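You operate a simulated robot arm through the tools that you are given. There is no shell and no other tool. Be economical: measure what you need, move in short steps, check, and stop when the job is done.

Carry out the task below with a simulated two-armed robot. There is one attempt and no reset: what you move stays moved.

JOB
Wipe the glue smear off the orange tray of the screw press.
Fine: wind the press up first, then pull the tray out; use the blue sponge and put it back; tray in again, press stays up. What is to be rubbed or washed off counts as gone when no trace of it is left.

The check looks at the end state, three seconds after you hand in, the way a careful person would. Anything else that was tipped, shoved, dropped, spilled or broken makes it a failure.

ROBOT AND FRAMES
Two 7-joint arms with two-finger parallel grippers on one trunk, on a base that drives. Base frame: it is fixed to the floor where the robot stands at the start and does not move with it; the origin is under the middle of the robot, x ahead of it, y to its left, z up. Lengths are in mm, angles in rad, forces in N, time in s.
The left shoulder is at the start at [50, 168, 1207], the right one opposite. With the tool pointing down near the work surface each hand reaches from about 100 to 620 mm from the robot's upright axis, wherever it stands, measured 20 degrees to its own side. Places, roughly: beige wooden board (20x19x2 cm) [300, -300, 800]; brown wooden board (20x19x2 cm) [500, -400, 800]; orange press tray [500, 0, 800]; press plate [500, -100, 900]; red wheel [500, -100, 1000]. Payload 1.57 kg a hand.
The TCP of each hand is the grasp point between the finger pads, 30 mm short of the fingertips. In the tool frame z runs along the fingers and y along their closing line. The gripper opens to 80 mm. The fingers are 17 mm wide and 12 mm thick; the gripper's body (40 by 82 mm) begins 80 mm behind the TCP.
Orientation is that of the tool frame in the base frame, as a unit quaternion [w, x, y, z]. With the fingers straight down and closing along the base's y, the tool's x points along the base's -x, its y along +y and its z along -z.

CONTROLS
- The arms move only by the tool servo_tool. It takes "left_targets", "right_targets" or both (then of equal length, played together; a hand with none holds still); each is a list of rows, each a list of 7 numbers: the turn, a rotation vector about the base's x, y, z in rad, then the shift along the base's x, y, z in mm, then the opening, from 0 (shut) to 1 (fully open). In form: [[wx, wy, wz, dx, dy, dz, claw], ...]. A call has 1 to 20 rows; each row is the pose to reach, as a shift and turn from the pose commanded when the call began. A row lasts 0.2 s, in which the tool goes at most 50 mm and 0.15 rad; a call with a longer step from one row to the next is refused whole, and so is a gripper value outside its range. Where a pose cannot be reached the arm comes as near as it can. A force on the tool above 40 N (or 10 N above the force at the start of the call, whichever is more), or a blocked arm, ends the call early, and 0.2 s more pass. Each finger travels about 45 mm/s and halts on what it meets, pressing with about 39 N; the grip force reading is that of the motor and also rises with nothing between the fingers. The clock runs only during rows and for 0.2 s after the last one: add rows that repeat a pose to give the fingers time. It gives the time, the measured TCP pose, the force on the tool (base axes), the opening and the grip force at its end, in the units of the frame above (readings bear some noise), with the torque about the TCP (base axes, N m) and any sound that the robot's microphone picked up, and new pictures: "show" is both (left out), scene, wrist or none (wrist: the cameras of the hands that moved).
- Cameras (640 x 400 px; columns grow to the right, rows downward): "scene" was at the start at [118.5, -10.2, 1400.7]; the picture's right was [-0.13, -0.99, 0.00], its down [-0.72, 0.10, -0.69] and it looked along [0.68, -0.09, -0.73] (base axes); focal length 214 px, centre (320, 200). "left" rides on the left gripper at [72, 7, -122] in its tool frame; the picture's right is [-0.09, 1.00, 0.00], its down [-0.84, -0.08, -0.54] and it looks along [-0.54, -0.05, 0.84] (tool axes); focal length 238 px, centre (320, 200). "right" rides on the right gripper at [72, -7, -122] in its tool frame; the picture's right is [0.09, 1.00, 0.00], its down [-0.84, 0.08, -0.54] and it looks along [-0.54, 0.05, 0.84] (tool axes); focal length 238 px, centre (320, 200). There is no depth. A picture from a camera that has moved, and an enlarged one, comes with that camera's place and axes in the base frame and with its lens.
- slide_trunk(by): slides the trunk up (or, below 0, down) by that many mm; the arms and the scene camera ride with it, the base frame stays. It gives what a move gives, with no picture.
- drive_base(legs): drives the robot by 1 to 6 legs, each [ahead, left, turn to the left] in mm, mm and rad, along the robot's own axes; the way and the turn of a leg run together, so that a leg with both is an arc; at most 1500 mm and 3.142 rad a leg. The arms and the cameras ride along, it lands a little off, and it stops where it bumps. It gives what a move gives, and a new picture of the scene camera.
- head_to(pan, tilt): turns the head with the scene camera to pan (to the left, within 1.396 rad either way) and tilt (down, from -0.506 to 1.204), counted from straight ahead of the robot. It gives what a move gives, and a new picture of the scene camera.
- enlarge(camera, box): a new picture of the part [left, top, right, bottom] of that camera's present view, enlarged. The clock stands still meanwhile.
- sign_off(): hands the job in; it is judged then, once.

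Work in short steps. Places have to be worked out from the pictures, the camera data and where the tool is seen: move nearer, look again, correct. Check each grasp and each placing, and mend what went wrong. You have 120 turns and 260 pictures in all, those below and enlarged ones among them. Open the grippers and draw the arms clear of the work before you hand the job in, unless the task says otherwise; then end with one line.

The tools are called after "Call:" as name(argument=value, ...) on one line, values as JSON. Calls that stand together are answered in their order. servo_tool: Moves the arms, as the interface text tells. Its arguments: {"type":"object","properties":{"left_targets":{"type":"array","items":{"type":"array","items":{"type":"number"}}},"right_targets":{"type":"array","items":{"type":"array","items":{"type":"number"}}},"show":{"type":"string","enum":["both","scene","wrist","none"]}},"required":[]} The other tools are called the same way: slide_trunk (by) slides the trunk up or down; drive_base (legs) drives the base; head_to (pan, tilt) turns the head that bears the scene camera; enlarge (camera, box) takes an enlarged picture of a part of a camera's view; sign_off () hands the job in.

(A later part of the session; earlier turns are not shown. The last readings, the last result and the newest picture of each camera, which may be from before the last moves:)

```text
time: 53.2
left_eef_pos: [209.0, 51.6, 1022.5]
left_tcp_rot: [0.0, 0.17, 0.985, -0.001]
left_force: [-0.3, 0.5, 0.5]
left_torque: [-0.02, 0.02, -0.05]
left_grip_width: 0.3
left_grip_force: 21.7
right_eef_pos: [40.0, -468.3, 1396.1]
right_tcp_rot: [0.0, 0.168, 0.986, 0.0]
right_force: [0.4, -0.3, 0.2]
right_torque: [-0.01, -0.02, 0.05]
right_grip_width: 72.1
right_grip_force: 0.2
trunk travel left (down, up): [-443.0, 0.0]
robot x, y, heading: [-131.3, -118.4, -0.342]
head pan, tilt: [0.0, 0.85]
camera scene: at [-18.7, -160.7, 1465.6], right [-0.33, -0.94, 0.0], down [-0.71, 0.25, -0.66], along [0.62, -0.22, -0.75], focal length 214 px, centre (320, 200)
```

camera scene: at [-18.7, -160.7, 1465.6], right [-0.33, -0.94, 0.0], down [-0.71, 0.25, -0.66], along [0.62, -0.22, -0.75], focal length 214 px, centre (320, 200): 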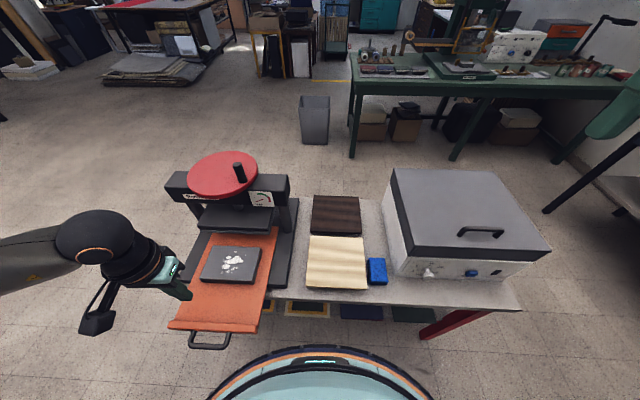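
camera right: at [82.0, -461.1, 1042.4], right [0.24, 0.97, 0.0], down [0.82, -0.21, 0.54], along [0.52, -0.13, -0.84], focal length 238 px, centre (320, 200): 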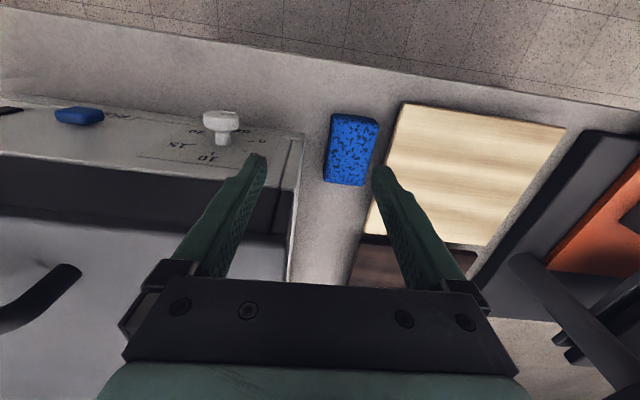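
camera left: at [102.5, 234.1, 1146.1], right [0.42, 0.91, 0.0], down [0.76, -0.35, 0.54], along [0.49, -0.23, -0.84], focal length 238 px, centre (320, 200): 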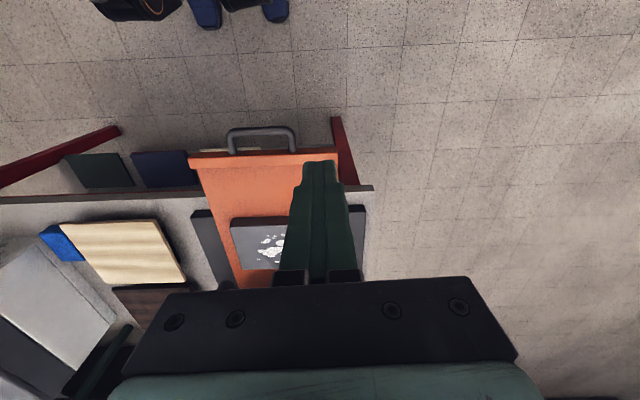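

Now down in front of the bench line at [100, -415] to z 880, clear of the machine, before moving forward to the sponge.

Call:
servo_tool(right_targets=[[0, 0, 0, 6, 5, -45, 0.9], [0, 0, 0, 12, 10, -90, 0.9], [0, 0, 0, 18, 16, -135, 0.9], [0, 0, 0, 24, 21, -180, 0.9], [0, 0, 0, 30, 26, -225, 0.9], [0, 0, 0, 36, 32, -270, 0.9], [0, 0, 0, 42, 37, -315, 0.9], [0, 0, 0, 48, 42, -360, 0.9], [0, 0, 0, 54, 48, -405, 0.9], [0, 0, 0, 58, 52, -450, 0.9], [0, 0, 0, 60, 53, -495, 0.9], [0, 0, 0, 60, 53, -515, 0.9], [0, 0, 0, 60, 53, -515, 0.9]])

```text
time: 56.0
left_eef_pos: [209.9, 52.0, 1024.5]
left_tcp_rot: [0.0, 0.169, 0.986, -0.001]
left_force: [-0.6, 0.8, 0.0]
left_torque: [0.01, 0.01, 0.02]
left_grip_width: 0.0
left_grip_force: 21.4
right_eef_pos: [88.3, -434.7, 913.7]
right_tcp_rot: [-0.001, 0.169, 0.986, 0.0]
right_force: [-1.0, -0.5, -0.7]
right_torque: [-0.02, 0.0, 0.04]
right_grip_width: 71.6
right_grip_force: 0.1
right hand out of reach, approached as far as the arm can: row 11, 12, 13
trunk travel left (down, up): [-443.0, 0.0]
robot x, y, heading: [-129.7, -117.2, -0.345]
head pan, tilt: [0.0, 0.85]
camera scene: at [-19.0, -160.5, 1465.7], right [-0.33, -0.94, 0.0], down [-0.71, 0.25, -0.66], along [0.62, -0.22, -0.75], focal length 214 px, centre (320, 200)
camera right: at [18.5, -417.1, 1036.2], right [0.24, 0.97, 0.0], down [0.82, -0.21, 0.54], along [0.52, -0.13, -0.84], focal length 238 px, centre (320, 200)
```

scene: 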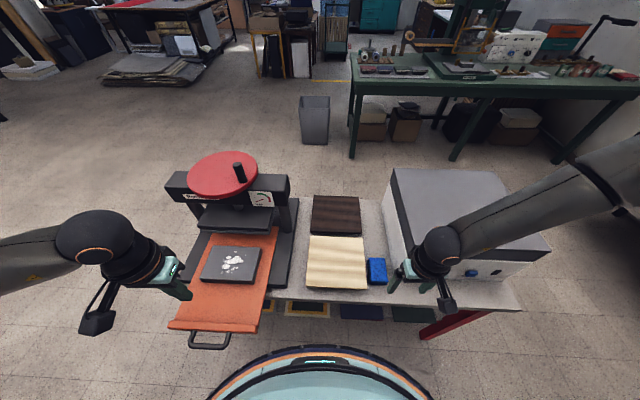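
right: 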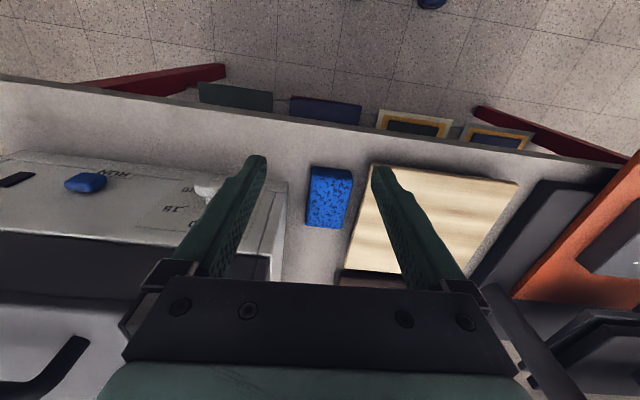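

The right arm's limit is downward, at z ≈ 915 with the trunk at its top. I raise the hand a bit and lower the trunk 150 mm.

Call:
servo_tool(right_targets=[[0, 0, 0, 0, 0, 40, 0.9], [0, 0, 0, 0, 0, 80, 0.9], [0, 0, 0, 0, 0, 100, 0.9], [0, 0, 0, 0, 0, 100, 0.9]], left_targets=[[0, 0, 0, 0, 0, 20, 0], [0, 0, 0, 0, 0, 40, 0], [0, 0, 0, 0, 0, 60, 0], [0, 0, 0, 0, 0, 60, 0]], show="none")

Call:
slide_trunk(by=-150)

Call:
servo_tool(right_targets=[[0, 0, 0, 15, -2, 0, 0.9], [0, 0, 0, 35, -4, 0, 0.9], [0, 0, 0, 65, -7, 0, 0.9], [0, 0, 0, 90, -9, 0, 0.9], [0, 0, 0, 103, -11, 0, 0.9], [0, 0, 0, 103, -11, 0, 0.9]])

```text
time: 57.0
left_eef_pos: [209.7, 51.2, 1084.3]
left_tcp_rot: [-0.002, 0.169, 0.986, -0.001]
left_force: [-0.2, -0.5, 0.3]
left_torque: [0.01, -0.01, -0.01]
left_grip_width: 0.0
left_grip_force: 21.0
right_eef_pos: [87.0, -435.8, 1015.4]
right_tcp_rot: [0.0, 0.168, 0.986, 0.001]
right_force: [0.0, -1.0, 0.0]
right_torque: [0.01, -0.03, 0.01]
right_grip_width: 72.1
right_grip_force: 0.0
trunk travel left (down, up): [-443.0, 0.0]
robot x, y, heading: [-126.6, -122.2, -0.337]
head pan, tilt: [0.0, 0.85]
```

```text
time: 58.8
left_eef_pos: [209.4, 51.9, 933.6]
left_tcp_rot: [-0.002, 0.17, 0.985, 0.0]
left_force: [-0.2, -0.2, -0.5]
left_torque: [0.01, -0.02, 0.03]
left_grip_width: 0.0
left_grip_force: 21.2
right_eef_pos: [86.2, -436.7, 866.8]
right_tcp_rot: [-0.001, 0.169, 0.986, 0.0]
right_force: [0.0, -1.3, 0.3]
right_torque: [-0.03, -0.01, 0.01]
right_grip_width: 72.0
right_grip_force: 0.1
trunk travel left (down, up): [-293.0, 150.0]
robot x, y, heading: [-129.7, -120.0, -0.341]
head pan, tilt: [0.0, 0.85]
```

```text
time: 60.2
left_eef_pos: [210.3, 51.1, 934.3]
left_tcp_rot: [-0.002, 0.169, 0.986, -0.001]
left_force: [-0.5, -0.3, 0.0]
left_torque: [0.01, -0.01, -0.01]
left_grip_width: 0.0
left_grip_force: 21.2
right_eef_pos: [191.5, -447.4, 863.7]
right_tcp_rot: [-0.002, 0.17, 0.985, 0.001]
right_force: [0.4, -1.0, -0.2]
right_torque: [0.01, -0.01, 0.02]
right_grip_width: 71.8
right_grip_force: 0.2
trunk travel left (down, up): [-293.0, 150.0]
robot x, y, heading: [-130.1, -122.0, -0.339]
head pan, tilt: [0.0, 0.85]
camera scene: at [-19.0, -160.6, 1315.7], right [-0.33, -0.94, 0.0], down [-0.71, 0.25, -0.66], along [0.62, -0.22, -0.75], focal length 214 px, centre (320, 200)
camera right: at [121.4, -428.6, 986.5], right [0.24, 0.97, 0.0], down [0.82, -0.21, 0.54], along [0.52, -0.13, -0.84], focal length 238 px, centre (320, 200)
```

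scene: 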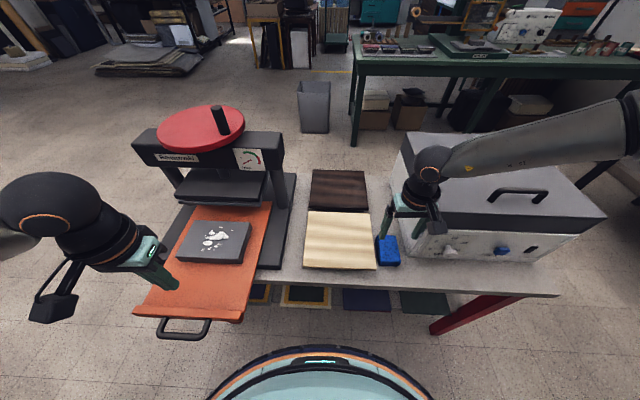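
right: 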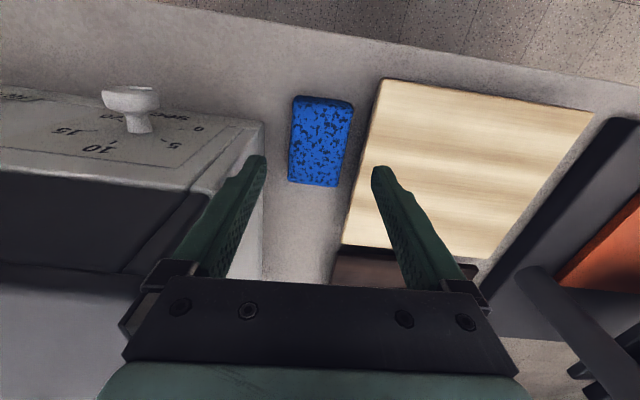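

In reach now. I descend to z 805 centred at [197, -448] and check alignment.

Call:
servo_tool(right_targets=[[0, 0, 0, 3, 0, -30, 0.85], [0, 0, 0, 6, -1, -58, 0.82], [0, 0, 0, 6, -1, -58, 0.82]], show="wrist")

Call:
enlarge(camera="scene", box=[300, 160, 460, 290])

```text
time: 61.0
left_eef_pos: [209.8, 50.9, 932.9]
left_tcp_rot: [-0.002, 0.17, 0.986, -0.001]
left_force: [0.6, -1.1, 0.5]
left_torque: [0.01, -0.02, -0.01]
left_grip_width: 0.1
left_grip_force: 21.0
right_eef_pos: [189.6, -454.3, 813.1]
right_tcp_rot: [-0.001, 0.17, 0.985, 0.0]
right_force: [-0.5, -1.1, 0.3]
right_torque: [0.01, -0.01, -0.02]
right_grip_width: 65.6
right_grip_force: 0.1
right hand out of reach, approached as far as the arm can: row 2, 3
trunk travel left (down, up): [-293.0, 150.0]
robot x, y, heading: [-126.8, -121.4, -0.342]
head pan, tilt: [0.0, 0.85]
camera right: at [120.5, -435.9, 935.6], right [0.24, 0.97, 0.0], down [0.82, -0.21, 0.54], along [0.52, -0.13, -0.84], focal length 238 px, centre (320, 200)
```

right: 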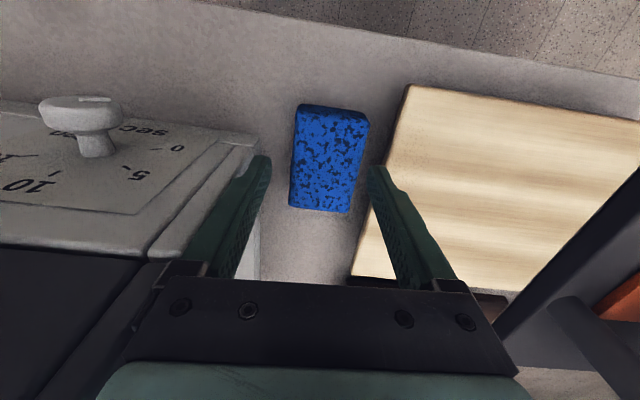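

```text
3.08 times, centred on (380, 225) of scene
camera zoom: at [-18.9, -160.6, 1315.7], right [-0.33, -0.94, 0.0], down [-0.71, 0.25, -0.66], along [0.62, -0.22, -0.75], focal length 660 px, centre (135, 123)
```

zoom: 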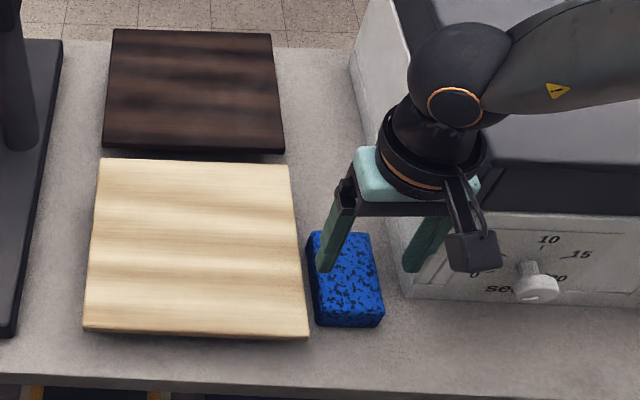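

Again the downward limit; I raise both hands 120 mm and lower the trunk 120 mm so that the hands stay level.

Call:
servo_tool(right_targets=[[0, 0, 0, 3, 1, 45, 0.82], [0, 0, 0, 6, 3, 90, 0.82], [0, 0, 0, 6, 5, 125, 0.82], [0, 0, 0, 6, 5, 125, 0.82]], left_targets=[[0, 0, 0, 0, 0, 45, 0], [0, 0, 0, 0, 0, 90, 0], [0, 0, 0, 0, 0, 130, 0], [0, 0, 0, 0, 0, 130, 0]], show="none")

Call:
slide_trunk(by=-120)

Call:
enlarge(camera="right", box=[220, 60, 420, 260])

```text
time: 62.0
left_eef_pos: [208.5, 50.2, 1064.2]
left_tcp_rot: [-0.003, 0.169, 0.986, -0.001]
left_force: [0.9, -0.5, 0.5]
left_torque: [-0.01, -0.01, 0.05]
left_grip_width: 0.1
left_grip_force: 21.2
right_eef_pos: [195.3, -447.1, 940.4]
right_tcp_rot: [-0.001, 0.169, 0.986, 0.0]
right_force: [-0.1, 0.3, 0.0]
right_torque: [0.01, 0.01, -0.03]
right_grip_width: 65.7
right_grip_force: 0.1
trunk travel left (down, up): [-293.0, 150.0]
robot x, y, heading: [-127.5, -119.3, -0.34]
head pan, tilt: [0.0, 0.85]
```

```text
time: 63.5
left_eef_pos: [207.4, 49.0, 944.4]
left_tcp_rot: [-0.002, 0.169, 0.986, 0.0]
left_force: [-0.1, 0.1, -0.2]
left_torque: [0.01, 0.02, 0.01]
left_grip_width: 0.0
left_grip_force: 21.1
right_eef_pos: [195.5, -446.7, 820.6]
right_tcp_rot: [-0.001, 0.169, 0.986, 0.001]
right_force: [-0.4, -0.4, 0.5]
right_torque: [-0.01, 0.02, 0.01]
right_grip_width: 65.3
right_grip_force: 0.1
trunk travel left (down, up): [-173.0, 270.0]
robot x, y, heading: [-132.1, -121.4, -0.342]
head pan, tilt: [0.0, 0.85]
```

```text
2.00 times, centred on (320, 160) of right
camera zoom: at [126.2, -428.9, 942.1], right [0.24, 0.97, 0.0], down [0.82, -0.21, 0.54], along [0.52, -0.13, -0.84], focal length 477 px, centre (320, 280)
```

zoom: 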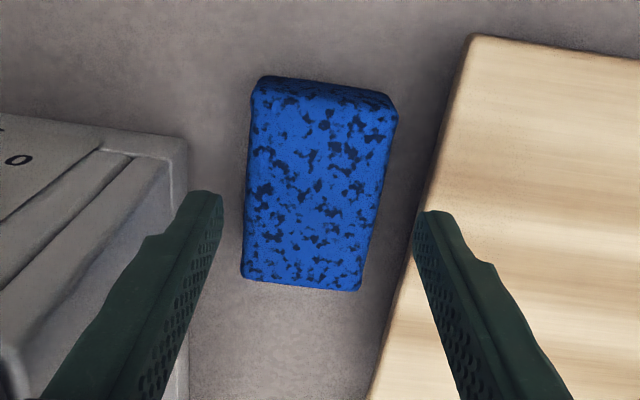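

Well centred. I step down to z 795 (tips ≈ 765) and look again.

Call:
servo_tool(right_targets=[[0, 0, 0, 2, -2, -13, 0.82], [0, 0, 0, 4, -3, -26, 0.82], [0, 0, 0, 4, -3, -26, 0.82]], show="none")

Call:
enlarge(camera="right", box=[220, 60, 420, 260])

Call:
enlarge(camera="scene", box=[300, 160, 460, 300])

```text
time: 64.3
left_eef_pos: [208.1, 49.9, 943.6]
left_tcp_rot: [-0.001, 0.169, 0.986, -0.001]
left_force: [0.0, -0.5, 0.5]
left_torque: [0.01, -0.02, 0.03]
left_grip_width: 0.0
left_grip_force: 21.8
right_eef_pos: [199.6, -451.4, 794.6]
right_tcp_rot: [-0.002, 0.169, 0.986, -0.001]
right_force: [0.3, 0.5, 0.6]
right_torque: [0.0, -0.03, -0.01]
right_grip_width: 65.4
right_grip_force: 0.1
trunk travel left (down, up): [-173.0, 270.0]
robot x, y, heading: [-129.0, -120.5, -0.34]
head pan, tilt: [0.0, 0.85]
```

```text
2.00 times, centred on (320, 160) of right
camera zoom: at [130.6, -432.7, 916.0], right [0.25, 0.97, 0.0], down [0.82, -0.21, 0.54], along [0.52, -0.13, -0.84], focal length 477 px, centre (320, 280)
```

zoom: 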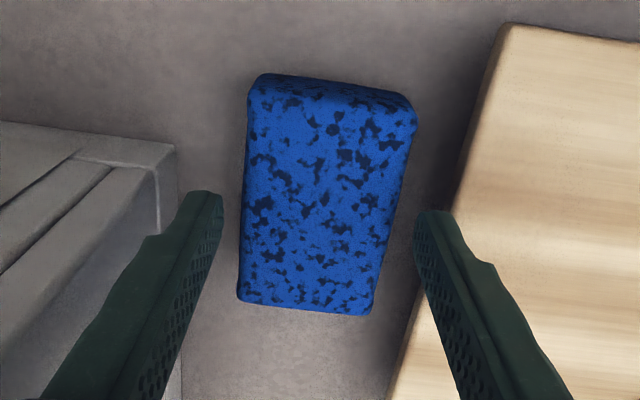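

```text
2.86 times, centred on (380, 230) of scene
camera zoom: at [-18.9, -160.6, 1195.7], right [-0.33, -0.94, 0.0], down [-0.71, 0.25, -0.66], along [0.62, -0.22, -0.75], focal length 613 px, centre (149, 114)
```

zoom: 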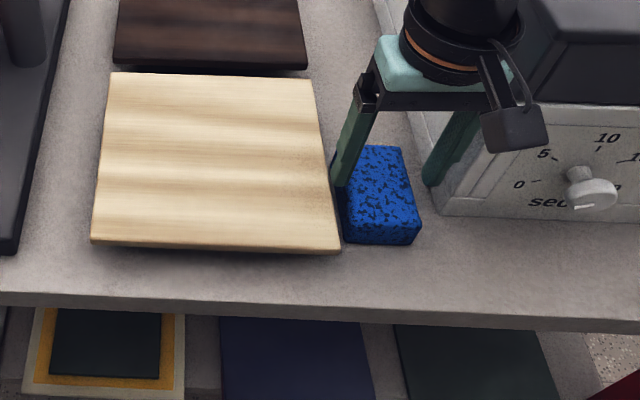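

Sponge top z ≈ 763, ~51 mm wide, with ~16 mm gap to the board. I narrow to 56 mm, descend to z 778 (tips ≈ 748) and look before closing.

Call:
servo_tool(right_targets=[[0, 0, 0, 0, 0, 0, 0.7], [0, 0, 0, 0, 0, -8, 0.7], [0, 0, 0, 0, 0, -16, 0.7], [0, 0, 0, 0, 0, -16, 0.7]], show="none")

Call:
enlarge(camera="right", box=[220, 60, 420, 260])

```text
time: 65.2
left_eef_pos: [207.7, 50.7, 944.8]
left_tcp_rot: [0.0, 0.17, 0.985, -0.002]
left_force: [0.1, 0.6, -0.1]
left_torque: [0.02, -0.04, 0.0]
left_grip_width: 0.0
left_grip_force: 21.2
right_eef_pos: [199.5, -450.0, 783.7]
right_tcp_rot: [0.004, 0.169, 0.986, -0.002]
right_force: [-9.7, -0.6, 20.6]
right_torque: [0.0, 0.31, 0.02]
right_grip_width: 56.1
right_grip_force: 0.1
trunk travel left (down, up): [-173.0, 270.0]
robot x, y, heading: [-130.6, -122.6, -0.34]
head pan, tilt: [0.0, 0.85]
stopped in row 4 (right hand): the force on the tool passed its limit at 43 N (the readings are from after the stop); the commanded pose is now the measured one
```

```text
2.00 times, centred on (320, 160) of right
camera zoom: at [129.5, -431.4, 906.4], right [0.24, 0.97, 0.0], down [0.81, -0.2, 0.55], along [0.53, -0.14, -0.84], focal length 477 px, centre (320, 280)
```

zoom: 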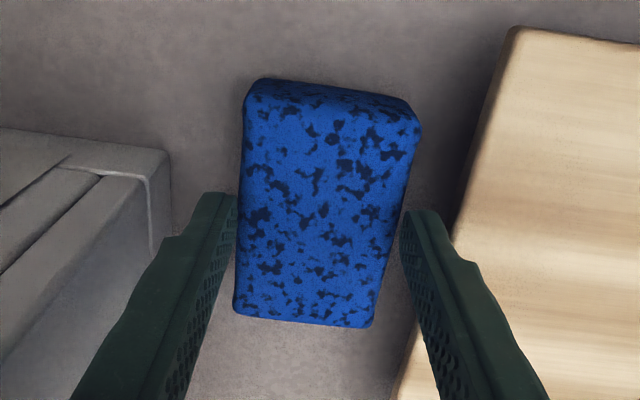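

The fingers touched the table (z ≈ 753) symmetrically, on both sides of the sponge. I rise 12 mm so sponge stays below the tips, then close on it.

Call:
servo_tool(right_targets=[[0, 0, 0, 0, 0, 8, 0.7], [0, 0, 0, 0, 0, 12, 0.7], [0, 0, 0, 0, 0, 12, 0.62], [0, 0, 0, 0, 0, 12, 0.5], [0, 0, 0, 0, 0, 12, 0.4], [0, 0, 0, 0, 0, 12, 0.4]], show="wrist")

```text
time: 66.6
left_eef_pos: [207.9, 49.5, 945.4]
left_tcp_rot: [-0.002, 0.17, 0.986, -0.001]
left_force: [0.3, -0.3, -0.3]
left_torque: [-0.02, 0.0, 0.0]
left_grip_width: 0.2
left_grip_force: 21.2
right_eef_pos: [202.8, -450.6, 793.5]
right_tcp_rot: [0.003, 0.17, 0.985, -0.002]
right_force: [-0.3, -0.1, 1.1]
right_torque: [-0.03, 0.0, -0.02]
right_grip_width: 32.1
right_grip_force: 0.1
trunk travel left (down, up): [-173.0, 270.0]
robot x, y, heading: [-129.1, -124.0, -0.342]
head pan, tilt: [0.0, 0.85]
camera right: at [131.5, -432.3, 915.6], right [0.24, 0.97, 0.0], down [0.81, -0.2, 0.55], along [0.53, -0.13, -0.84], focal length 238 px, centre (320, 200)
```

right: 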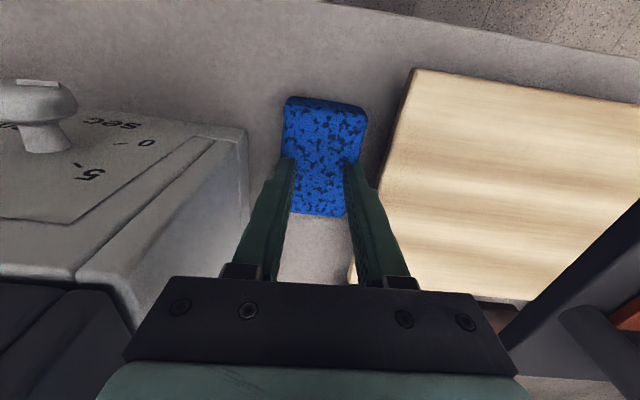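

The fingers closed above the sponge (no grip): its top is at ≈ 760 and they had been pressing on its edges. I reopen to 64 mm, yaw -0.07 to match it, shift 3 mm away from the board and descend to z 776.

Call:
servo_tool(right_targets=[[0, 0, 0, -2, -1, 8, 0.6], [0, 0, -0.07, -4, -3, 8, 0.8], [0, 0, -0.07, -4, -3, 4, 0.8], [0, 0, -0.07, -4, -3, -6, 0.8], [0, 0, -0.07, -4, -3, -14, 0.8], [0, 0, -0.07, -4, -3, -18, 0.8], [0, 0, -0.07, -4, -3, -18, 0.8]], show="none")

Call:
enlarge(camera="right", box=[220, 60, 420, 260])

```text
time: 68.0
left_eef_pos: [206.5, 50.3, 945.3]
left_tcp_rot: [-0.001, 0.17, 0.986, -0.001]
left_force: [0.3, -0.1, 0.0]
left_torque: [0.01, 0.03, 0.04]
left_grip_width: 0.0
left_grip_force: 21.5
right_eef_pos: [200.2, -449.2, 784.3]
right_tcp_rot: [0.01, 0.201, 0.98, 0.004]
right_force: [-6.7, 4.5, 19.6]
right_torque: [0.75, 0.05, 0.28]
right_grip_width: 65.5
right_grip_force: 1.4
trunk travel left (down, up): [-173.0, 270.0]
robot x, y, heading: [-131.7, -121.7, -0.342]
head pan, tilt: [0.0, 0.85]
stopped in row 6 (right hand): the force on the tool passed its limit at 46 N (the readings are from after the stop); the commanded pose is now the measured one
```

```text
2.00 times, centred on (320, 160) of right
camera zoom: at [128.6, -426.9, 904.6], right [0.31, 0.95, 0.01], down [0.79, -0.26, 0.56], along [0.53, -0.16, -0.83], focal length 477 px, centre (320, 280)
```

zoom: 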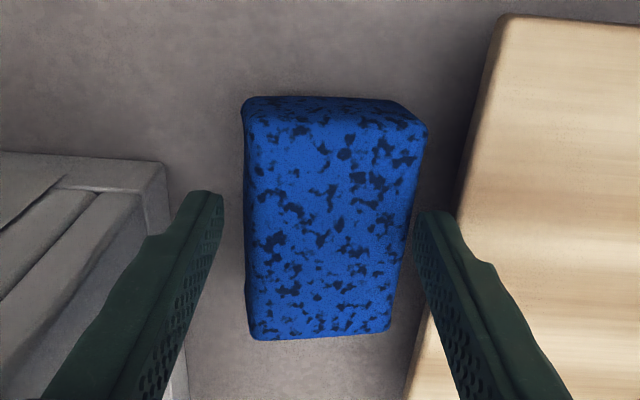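

The +y finger is resting on the board's top (≈ 754). I rise 4 mm, nudge the sponge ~9 mm away from the board with that finger, then descend in the wider gap.

Call:
servo_tool(right_targets=[[0, 0, 0, 0, 0, 4, 0.8], [0, 0, 0, -1.5, -4, 4, 0.8], [0, 0, 0, -3, -8, 4, 0.8], [0, 0, 0, -4, -11.5, 4, 0.8], [0, 0, 0, -4, -11.5, 4, 0.8], [0, 0, 0, -3.5, -9.5, 4, 0.8], [0, 0, 0, -3.5, -9.5, -3, 0.8], [0, 0, 0, -3.5, -9.5, -10, 0.8], [0, 0, 0, -3.5, -9.5, -13, 0.8]], show="none")

Call:
enlarge(camera="right", box=[220, 60, 420, 260])

```text
time: 69.7
left_eef_pos: [207.4, 49.5, 945.0]
left_tcp_rot: [-0.001, 0.169, 0.986, -0.001]
left_force: [-0.1, 0.4, -0.6]
left_torque: [0.0, -0.01, -0.03]
left_grip_width: 0.2
left_grip_force: 21.0
right_eef_pos: [199.7, -456.9, 783.5]
right_tcp_rot: [0.016, 0.202, 0.979, 0.009]
right_force: [-4.2, 6.5, 18.0]
right_torque: [0.8, -0.01, 0.27]
right_grip_width: 68.4
right_grip_force: 2.6
trunk travel left (down, up): [-173.0, 270.0]
robot x, y, heading: [-131.2, -123.0, -0.344]
head pan, tilt: [0.0, 0.85]
stopped in row 8 (right hand): the force on the tool passed its limit at 44 N (the readings are from after the stop); the commanded pose is now the measured one
```

```text
2.00 times, centred on (320, 160) of right
camera zoom: at [127.2, -434.5, 902.6], right [0.31, 0.95, 0.02], down [0.78, -0.26, 0.57], along [0.55, -0.16, -0.82], focal length 477 px, centre (320, 280)
```

zoom: 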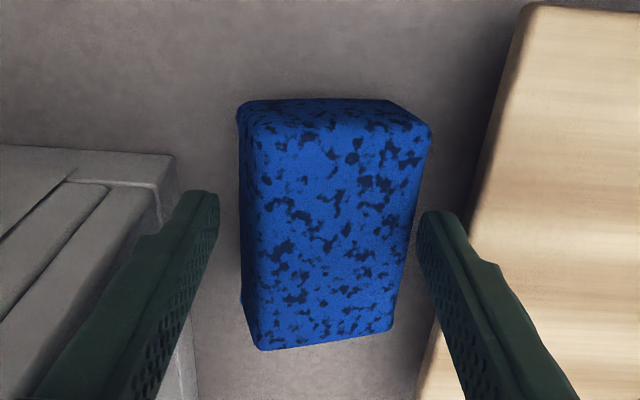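

The finger is still catching the sponge's edge (it's being pushed outward). I rise, open to 74 mm, recentre 2 mm and descend again.

Call:
servo_tool(right_targets=[[0, 0, 0, 0, 0, 8, 0.8], [0, 0, 0, 0.5, 1.5, 12, 0.92], [0, 0, 0, 0.5, 1.5, 12, 0.92], [0, 0, 0, 0.5, 1.5, 4, 0.92], [0, 0, 0, 0.5, 1.5, -3, 0.92], [0, 0, 0, 0.5, 1.5, -9, 0.92], [0, 0, 0, 0.5, 1.5, -14, 0.92], [0, 0, 0, 0.5, 1.5, -14, 0.92]], show="none")

Call:
enlarge(camera="right", box=[200, 60, 440, 280])

Call:
enlarge(camera="scene", box=[310, 160, 450, 280])

```text
time: 71.5
left_eef_pos: [208.0, 49.8, 944.1]
left_tcp_rot: [-0.002, 0.17, 0.985, 0.0]
left_force: [-0.7, 0.0, -0.2]
left_torque: [0.0, -0.01, 0.04]
left_grip_width: 0.2
left_grip_force: 21.3
right_eef_pos: [200.6, -457.2, 765.8]
right_tcp_rot: [0.014, 0.201, 0.979, 0.009]
right_force: [0.1, 0.1, 0.3]
right_torque: [-0.02, 0.0, -0.03]
right_grip_width: 73.6
right_grip_force: 0.0
trunk travel left (down, up): [-173.0, 270.0]
robot x, y, heading: [-131.1, -121.7, -0.341]
head pan, tilt: [0.0, 0.85]
```

```text
1.82 times, centred on (320, 170) of right
camera zoom: at [127.9, -434.7, 885.9], right [0.31, 0.95, 0.02], down [0.78, -0.27, 0.56], along [0.54, -0.16, -0.83], focal length 433 px, centre (320, 254)
```

zoom: 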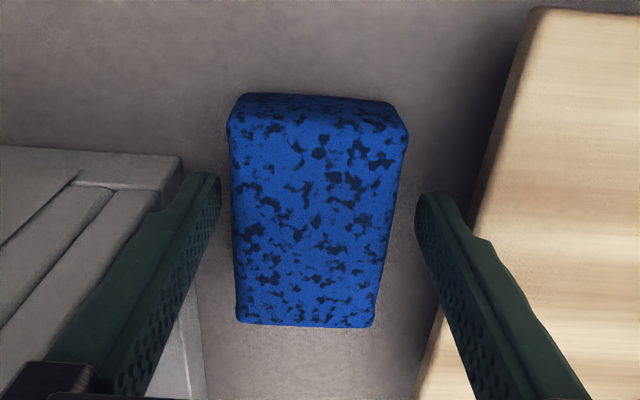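

```text
3.33 times, centred on (380, 220) of scene
camera zoom: at [-19.4, -160.7, 1195.7], right [-0.34, -0.94, 0.0], down [-0.71, 0.25, -0.66], along [0.62, -0.22, -0.75], focal length 715 px, centre (120, 133)
```

zoom: 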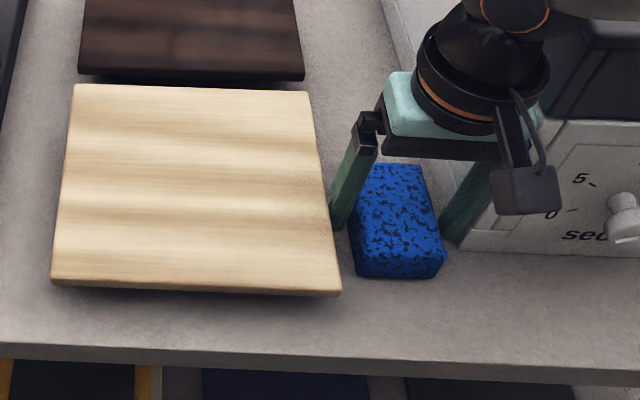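

Now the tips are deep beside the sponge without contact. I rise 6 mm and close.

Call:
servo_tool(right_targets=[[0, 0, 0, 0, 0, 6, 0.9], [0, 0, 0, 0, 0, 6, 0.75], [0, 0, 0, 0, 0, 6, 0.6], [0, 0, 0, 0, 0, 6, 0.5], [0, 0, 0, 0, 0, 6, 0.4], [0, 0, 0, 0, 0, 6, 0.4]], show="wrist")

```text
time: 72.9
left_eef_pos: [208.0, 50.4, 944.3]
left_tcp_rot: [-0.001, 0.169, 0.986, 0.0]
left_force: [0.2, 0.3, -0.8]
left_torque: [0.06, -0.03, 0.01]
left_grip_width: 0.0
left_grip_force: 20.9
right_eef_pos: [200.4, -455.4, 771.9]
right_tcp_rot: [0.014, 0.202, 0.979, 0.007]
right_force: [-0.4, -0.1, -0.2]
right_torque: [0.0, -0.02, -0.01]
right_grip_width: 58.9
right_grip_force: 38.8
trunk travel left (down, up): [-173.0, 270.0]
robot x, y, heading: [-132.9, -122.3, -0.345]
head pan, tilt: [0.0, 0.85]
camera right: at [127.9, -434.9, 892.0], right [0.31, 0.95, 0.02], down [0.78, -0.27, 0.56], along [0.54, -0.16, -0.83], focal length 238 px, centre (320, 200)
```

right: 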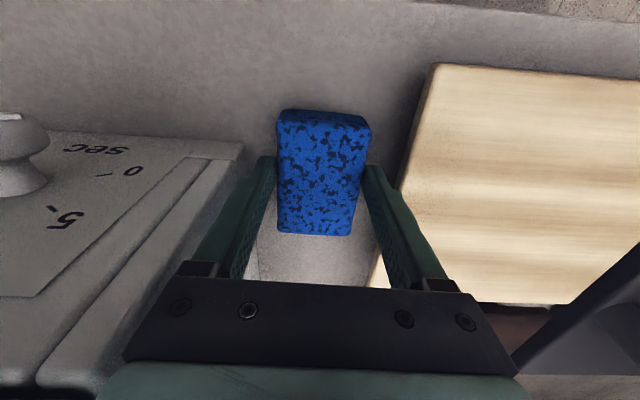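

Firm grip (59 mm, 39 N). Resting grip height for return: TCP [≈202, -448] z 772. I lift it and check.

Call:
servo_tool(right_targets=[[0, 0, 0, 0, 0, 20, 0.4], [0, 0, 0, 0, 0, 60, 0.4], [0, 0, 0, -5, 0, 100, 0.4], [0, 0, 0, -15, 4, 140, 0.4], [0, 0, 0, -15, 4, 140, 0.4]])

```text
time: 74.1
left_eef_pos: [207.8, 50.2, 945.0]
left_tcp_rot: [-0.002, 0.17, 0.985, -0.001]
left_force: [-0.3, 1.2, -0.5]
left_torque: [0.03, -0.02, -0.01]
left_grip_width: 0.0
left_grip_force: 21.4
right_eef_pos: [185.9, -452.7, 913.0]
right_tcp_rot: [0.013, 0.202, 0.979, 0.007]
right_force: [-0.1, 0.6, -0.3]
right_torque: [0.01, -0.01, 0.01]
right_grip_width: 32.1
right_grip_force: 0.1
trunk travel left (down, up): [-173.0, 270.0]
robot x, y, heading: [-126.5, -124.2, -0.339]
head pan, tilt: [0.0, 0.85]
camera scene: at [-19.5, -160.6, 1195.7], right [-0.34, -0.94, 0.0], down [-0.71, 0.25, -0.66], along [0.62, -0.22, -0.75], focal length 214 px, centre (320, 200)
camera right: at [113.1, -430.2, 1033.5], right [0.31, 0.95, 0.02], down [0.78, -0.27, 0.56], along [0.54, -0.16, -0.83], focal length 238 px, centre (320, 200)
```

scene: 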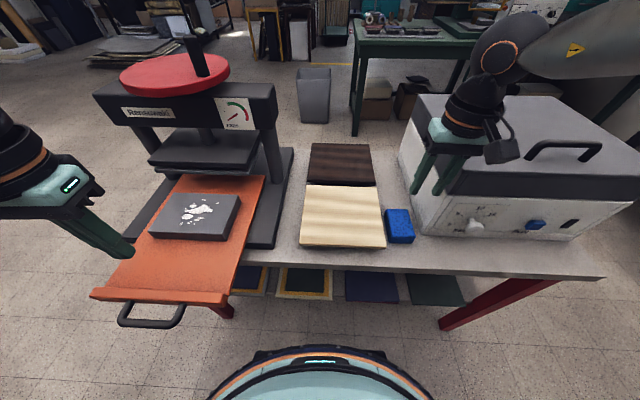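
right: 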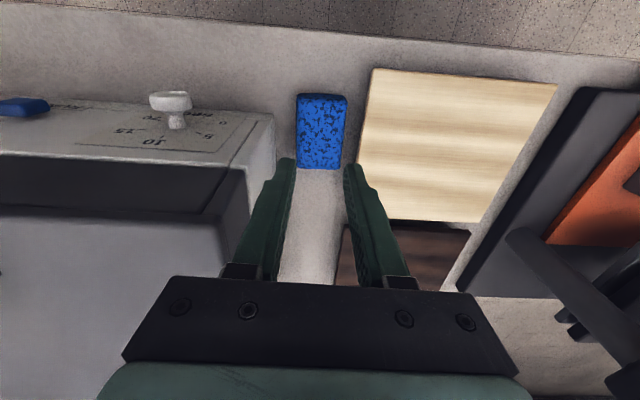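

It slipped off, the sponge staying in place. I re-approach, go down to touch the table so the grip is as deep as possible, and look.

Call:
servo_tool(right_targets=[[0, 0, 0, 5, 0, -40, 0.7], [0, 0, 0, 14, 0, -80, 0.92], [0, 0, 0, 15, 0, -110, 0.92], [0, 0, 0, 15, 0, -110, 0.92], [0, 0, 0, 15, 0, -125, 0.92], [0, 0, 0, 15, 0, -140, 0.92], [0, 0, 0, 15, 0, -147, 0.92], [0, 0, 0, 15, 0, -152, 0.92], [0, 0, 0, 15, 0, -157, 0.92], [0, 0, 0, 15, 0, -162, 0.92]], show="none")

Call:
enlarge(camera="right", box=[200, 60, 440, 280])

```text
time: 76.3
left_eef_pos: [207.6, 50.3, 943.4]
left_tcp_rot: [-0.003, 0.17, 0.986, -0.001]
left_force: [-0.1, -0.3, 0.1]
left_torque: [0.01, 0.03, 0.0]
left_grip_width: 0.1
left_grip_force: 20.8
right_eef_pos: [200.7, -453.1, 750.8]
right_tcp_rot: [0.016, 0.202, 0.979, 0.007]
right_force: [0.2, -2.1, 3.1]
right_torque: [0.03, -0.04, 0.01]
right_grip_width: 71.7
right_grip_force: 0.0
trunk travel left (down, up): [-173.0, 270.0]
robot x, y, heading: [-128.3, -124.3, -0.341]
head pan, tilt: [0.0, 0.85]
```

```text
1.82 times, centred on (320, 170) of right
camera zoom: at [128.7, -431.0, 870.8], right [0.31, 0.95, 0.02], down [0.78, -0.27, 0.56], along [0.54, -0.16, -0.83], focal length 433 px, centre (320, 254)
```

zoom: 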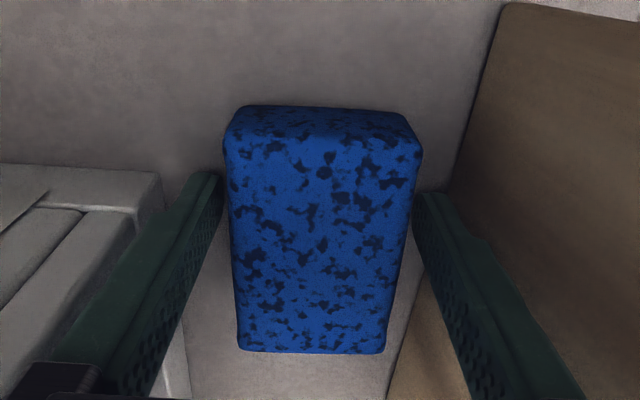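

The tips are at the table now (≈ 720). I rise 9 mm, grip again and lift slowly.

Call:
servo_tool(right_targets=[[0, 0, 0, 0, 0, 5, 0.9], [0, 0, 0, 0, 0, 9, 0.75], [0, 0, 0, 0, 0, 9, 0.6], [0, 0, 0, 0, 0, 9, 0.4], [0, 0, 0, 0, 0, 9, 0.2], [0, 0, 0, 0, 0, 9, 0.2], [0, 0, 0, 0, 0, 14, 0.2], [0, 0, 0, 0, 0, 24, 0.2], [0, 0, 0, 0, 0, 40, 0.2], [0, 0, 0, 0, 0, 60, 0.2]])

```text
time: 78.5
left_eef_pos: [207.1, 50.4, 943.7]
left_tcp_rot: [-0.002, 0.169, 0.986, -0.001]
left_force: [-0.3, -0.3, 0.1]
left_torque: [0.01, 0.01, -0.03]
left_grip_width: 0.1
left_grip_force: 21.6
right_eef_pos: [201.4, -453.4, 810.2]
right_tcp_rot: [0.014, 0.202, 0.979, 0.008]
right_force: [-0.7, 0.8, -0.2]
right_torque: [0.02, -0.03, -0.05]
right_grip_width: 59.2
right_grip_force: 38.4
trunk travel left (down, up): [-173.0, 270.0]
robot x, y, heading: [-130.2, -116.4, -0.342]
head pan, tilt: [0.0, 0.85]
camera scene: at [-19.5, -160.4, 1195.6], right [-0.33, -0.94, 0.0], down [-0.71, 0.25, -0.66], along [0.62, -0.22, -0.75], focal length 214 px, centre (320, 200)
camera right: at [129.2, -431.3, 930.3], right [0.31, 0.95, 0.02], down [0.78, -0.27, 0.56], along [0.54, -0.16, -0.83], focal length 238 px, centre (320, 200)
```

scene: 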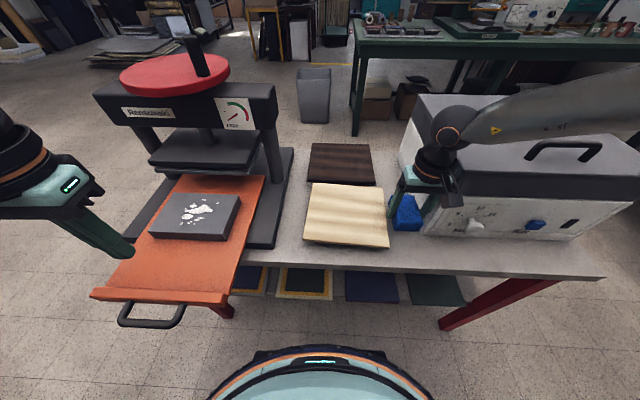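
right: 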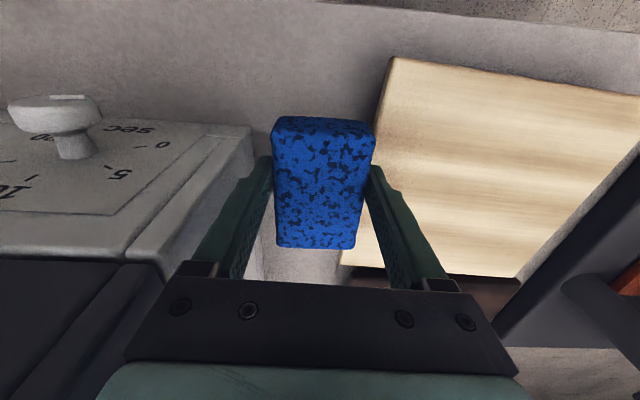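

The sponge is lifted. The board's look changed slightly, so I check it closely.

Call:
enlarge(camera="scene", box=[290, 130, 450, 270])

```text
2.86 times, centred on (370, 200) of scene
camera zoom: at [-19.5, -160.4, 1195.6], right [-0.33, -0.94, 0.0], down [-0.71, 0.25, -0.66], along [0.62, -0.22, -0.75], focal length 613 px, centre (177, 200)
```

zoom: 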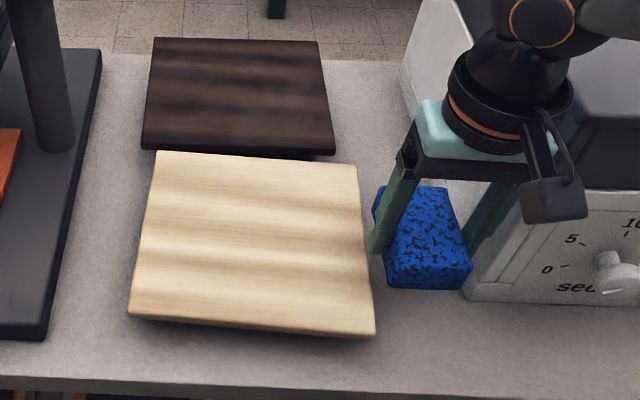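

The board seems shifted ~15 mm toward the sponge and slightly turned. I lift the sponge clear and get a clean view from the wrist camera.

Call:
servo_tool(right_targets=[[0, 0, 0, -10, 3, 40, 0.2], [0, 0, 0, -20, 6, 80, 0.2], [0, 0, 0, -30, 10, 120, 0.2], [0, 0, 0, -30, 10, 120, 0.2]])

Call:
enlarge(camera="scene", box=[280, 130, 420, 260])

Call:
enlarge(camera="right", box=[300, 40, 560, 260])

```text
time: 79.5
left_eef_pos: [207.5, 48.5, 945.2]
left_tcp_rot: [-0.003, 0.17, 0.985, -0.001]
left_force: [0.2, 0.0, 0.2]
left_torque: [0.02, -0.02, -0.03]
left_grip_width: 0.1
left_grip_force: 21.4
right_eef_pos: [171.9, -442.8, 929.8]
right_tcp_rot: [0.013, 0.202, 0.979, 0.008]
right_force: [-0.3, 0.3, 0.3]
right_torque: [0.0, 0.03, 0.01]
right_grip_width: 58.9
right_grip_force: 38.9
trunk travel left (down, up): [-173.0, 270.0]
robot x, y, heading: [-129.5, -121.2, -0.34]
head pan, tilt: [0.0, 0.85]
camera scene: at [-19.5, -160.6, 1195.7], right [-0.34, -0.94, 0.0], down [-0.71, 0.25, -0.66], along [0.62, -0.22, -0.75], focal length 214 px, centre (320, 200)
camera right: at [99.9, -420.8, 1049.6], right [0.31, 0.95, 0.02], down [0.78, -0.27, 0.56], along [0.54, -0.16, -0.83], focal length 238 px, centre (320, 200)
```

scene: 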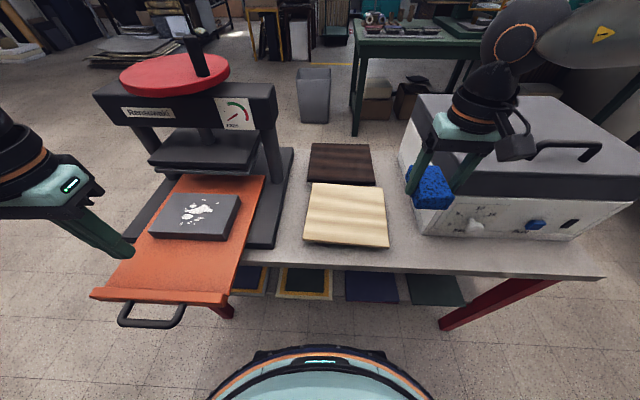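
right: 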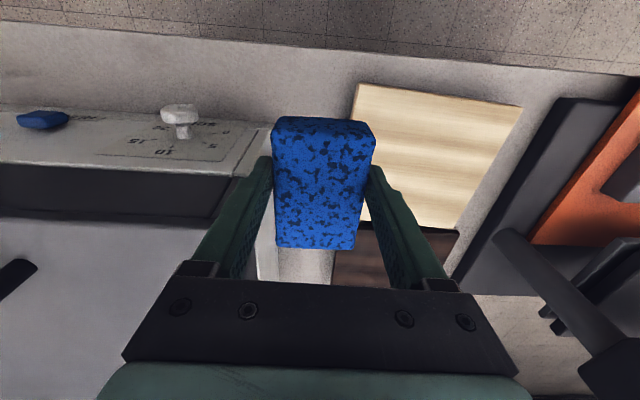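

```text
3.08 times, centred on (350, 195) of scene
camera zoom: at [-19.5, -160.6, 1195.7], right [-0.34, -0.94, 0.0], down [-0.71, 0.25, -0.66], along [0.62, -0.22, -0.75], focal length 660 px, centre (228, 215)
```

zoom: 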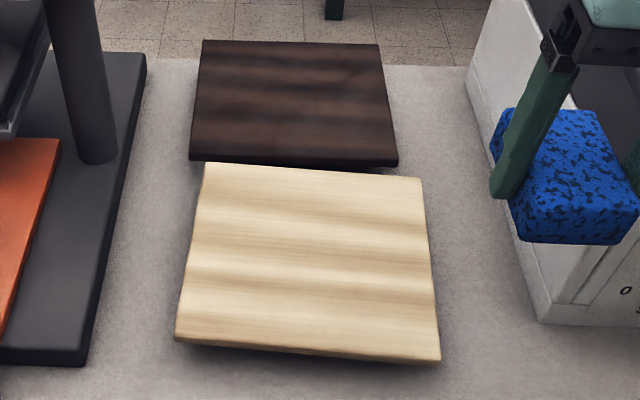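

```text
1.82 times, centred on (430, 150) of right
camera zoom: at [99.9, -420.8, 1049.6], right [0.31, 0.95, 0.02], down [0.78, -0.27, 0.56], along [0.54, -0.16, -0.83], focal length 433 px, centre (120, 291)
```

zoom: 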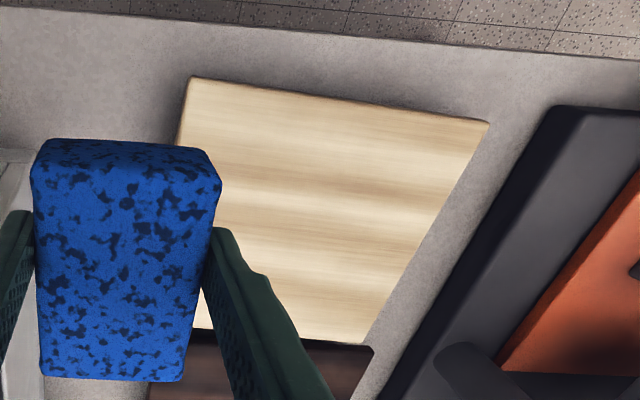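

The board has been shifted about 13 mm right / 7 mm back and turned ~3°; I'll restore it later (room to push at its free right-rear edge). Now I drive back 20 and left 478 so the tray bed is before the right arm.

Call:
drive_base(legs=[[-20, 0, 0], [0, 478, 0]])

Call:
enlarge(camera="right", box=[200, 0, 640, 270])

```text
time: 84.6
left_eef_pos: [348.3, 504.7, 944.1]
left_tcp_rot: [-0.002, 0.172, 0.985, -0.001]
left_force: [0.8, -0.2, -0.3]
left_torque: [0.0, 0.01, 0.0]
left_grip_width: 0.1
left_grip_force: 21.7
right_eef_pos: [312.7, 13.0, 929.1]
right_tcp_rot: [0.013, 0.203, 0.979, 0.007]
right_force: [-0.9, 0.4, -0.2]
right_torque: [-0.01, 0.0, 0.02]
right_grip_width: 58.6
right_grip_force: 38.9
trunk travel left (down, up): [-173.0, 270.0]
robot x, y, heading: [12.5, 333.8, -0.345]
head pan, tilt: [0.0, 0.85]
camera scene: at [122.1, 294.9, 1195.7], right [-0.34, -0.94, 0.0], down [-0.71, 0.25, -0.66], along [0.62, -0.22, -0.75], focal length 214 px, centre (320, 200)
```

scene: 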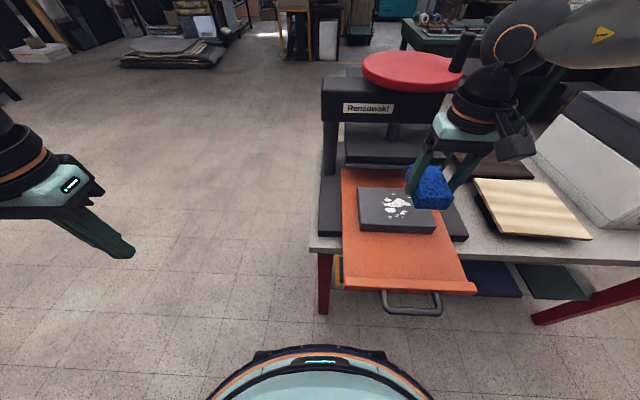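

```text
1.45 times, centred on (420, 135) of right
camera zoom: at [240.9, 34.4, 1049.1], right [0.31, 0.95, 0.02], down [0.78, -0.27, 0.56], along [0.54, -0.16, -0.83], focal length 347 px, centre (174, 294)
```

zoom: 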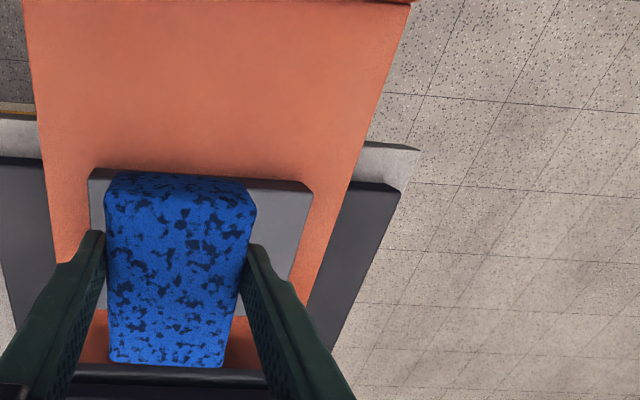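

From this side the beige board looks tilted. I zoom on it and on the bed.

Call:
enlarge(camera="scene", box=[440, 130, 620, 270])

Call:
enlarge(camera="scene", box=[320, 130, 480, 310])

```text
2.86 times, centred on (530, 200) of scene
camera zoom: at [122.1, 294.9, 1195.7], right [-0.34, -0.94, 0.0], down [-0.71, 0.25, -0.66], along [0.62, -0.22, -0.75], focal length 613 px, centre (-280, 200)
```

zoom: 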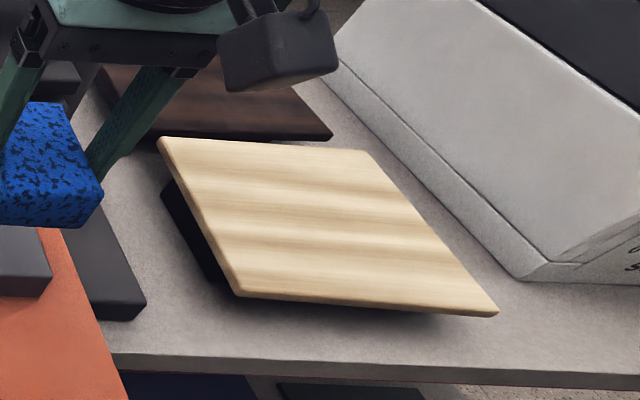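

```text
2.22 times, centred on (400, 220) of scene
camera zoom: at [122.1, 294.9, 1195.7], right [-0.34, -0.94, 0.0], down [-0.71, 0.25, -0.66], along [0.62, -0.22, -0.75], focal length 477 px, centre (142, 156)
```

zoom: 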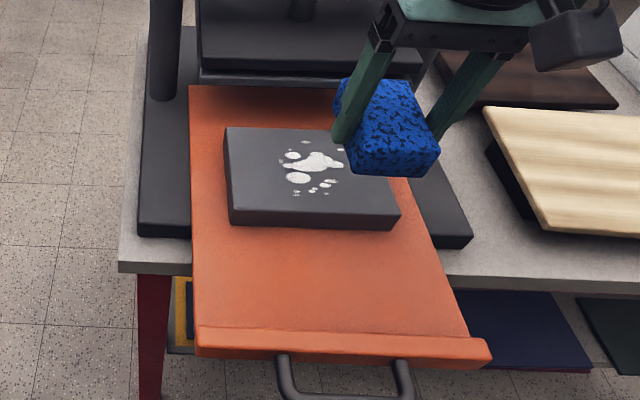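

The triangulated board corners are all at z ≈ 759: it is level on its dark riser, just shifted. Now the wiping: smear centre ≈ [376, 0]; I move the sponge over it at z 860.

Call:
servo_tool(right_targets=[[0, 0, 0, 21, -4, -10, 0.2], [0, 0, 0, 42, -8, -30, 0.2], [0, 0, 0, 60, -13, -60, 0.2], [0, 0, 0, 60, -13, -70, 0.2], [0, 0, 0, 60, -13, -70, 0.2]])

Call:
enlarge(camera="scene", box=[320, 130, 480, 310])

```text
time: 85.8
left_eef_pos: [349.2, 503.1, 942.6]
left_tcp_rot: [-0.001, 0.171, 0.985, -0.001]
left_force: [-0.1, 0.4, 0.3]
left_torque: [-0.01, 0.02, -0.02]
left_grip_width: 0.0
left_grip_force: 21.4
right_eef_pos: [372.7, -0.5, 858.6]
right_tcp_rot: [0.014, 0.204, 0.979, 0.008]
right_force: [0.1, 0.5, -0.5]
right_torque: [-0.04, 0.01, 0.04]
right_grip_width: 58.6
right_grip_force: 39.0
trunk travel left (down, up): [-173.0, 270.0]
robot x, y, heading: [8.9, 335.7, -0.34]
head pan, tilt: [0.0, 0.85]
camera scene: at [122.0, 294.8, 1195.7], right [-0.34, -0.94, 0.0], down [-0.71, 0.25, -0.66], along [0.62, -0.22, -0.75], focal length 214 px, centre (320, 200)
camera right: at [300.3, 22.2, 978.8], right [0.31, 0.95, 0.02], down [0.78, -0.27, 0.56], along [0.54, -0.16, -0.83], focal length 238 px, centre (320, 200)
```

scene: 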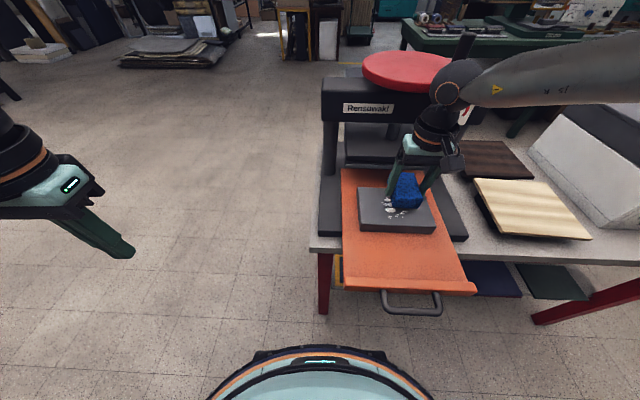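
right: 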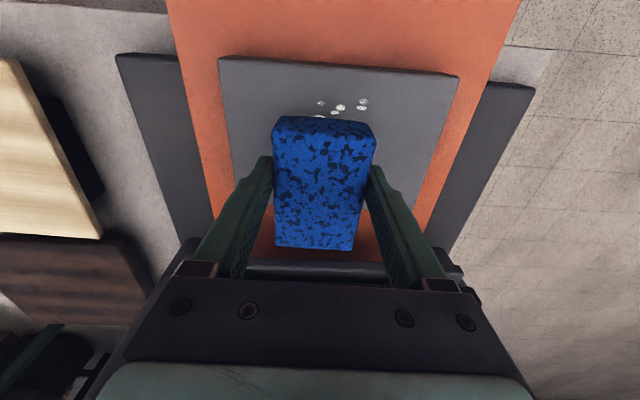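

```text
2.22 times, centred on (400, 220) of scene
camera zoom: at [122.0, 294.8, 1195.7], right [-0.34, -0.94, 0.0], down [-0.71, 0.25, -0.66], along [0.62, -0.22, -0.75], focal length 477 px, centre (142, 156)
```

zoom: 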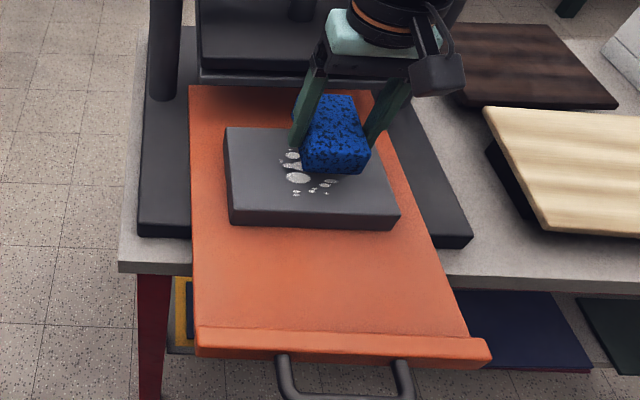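

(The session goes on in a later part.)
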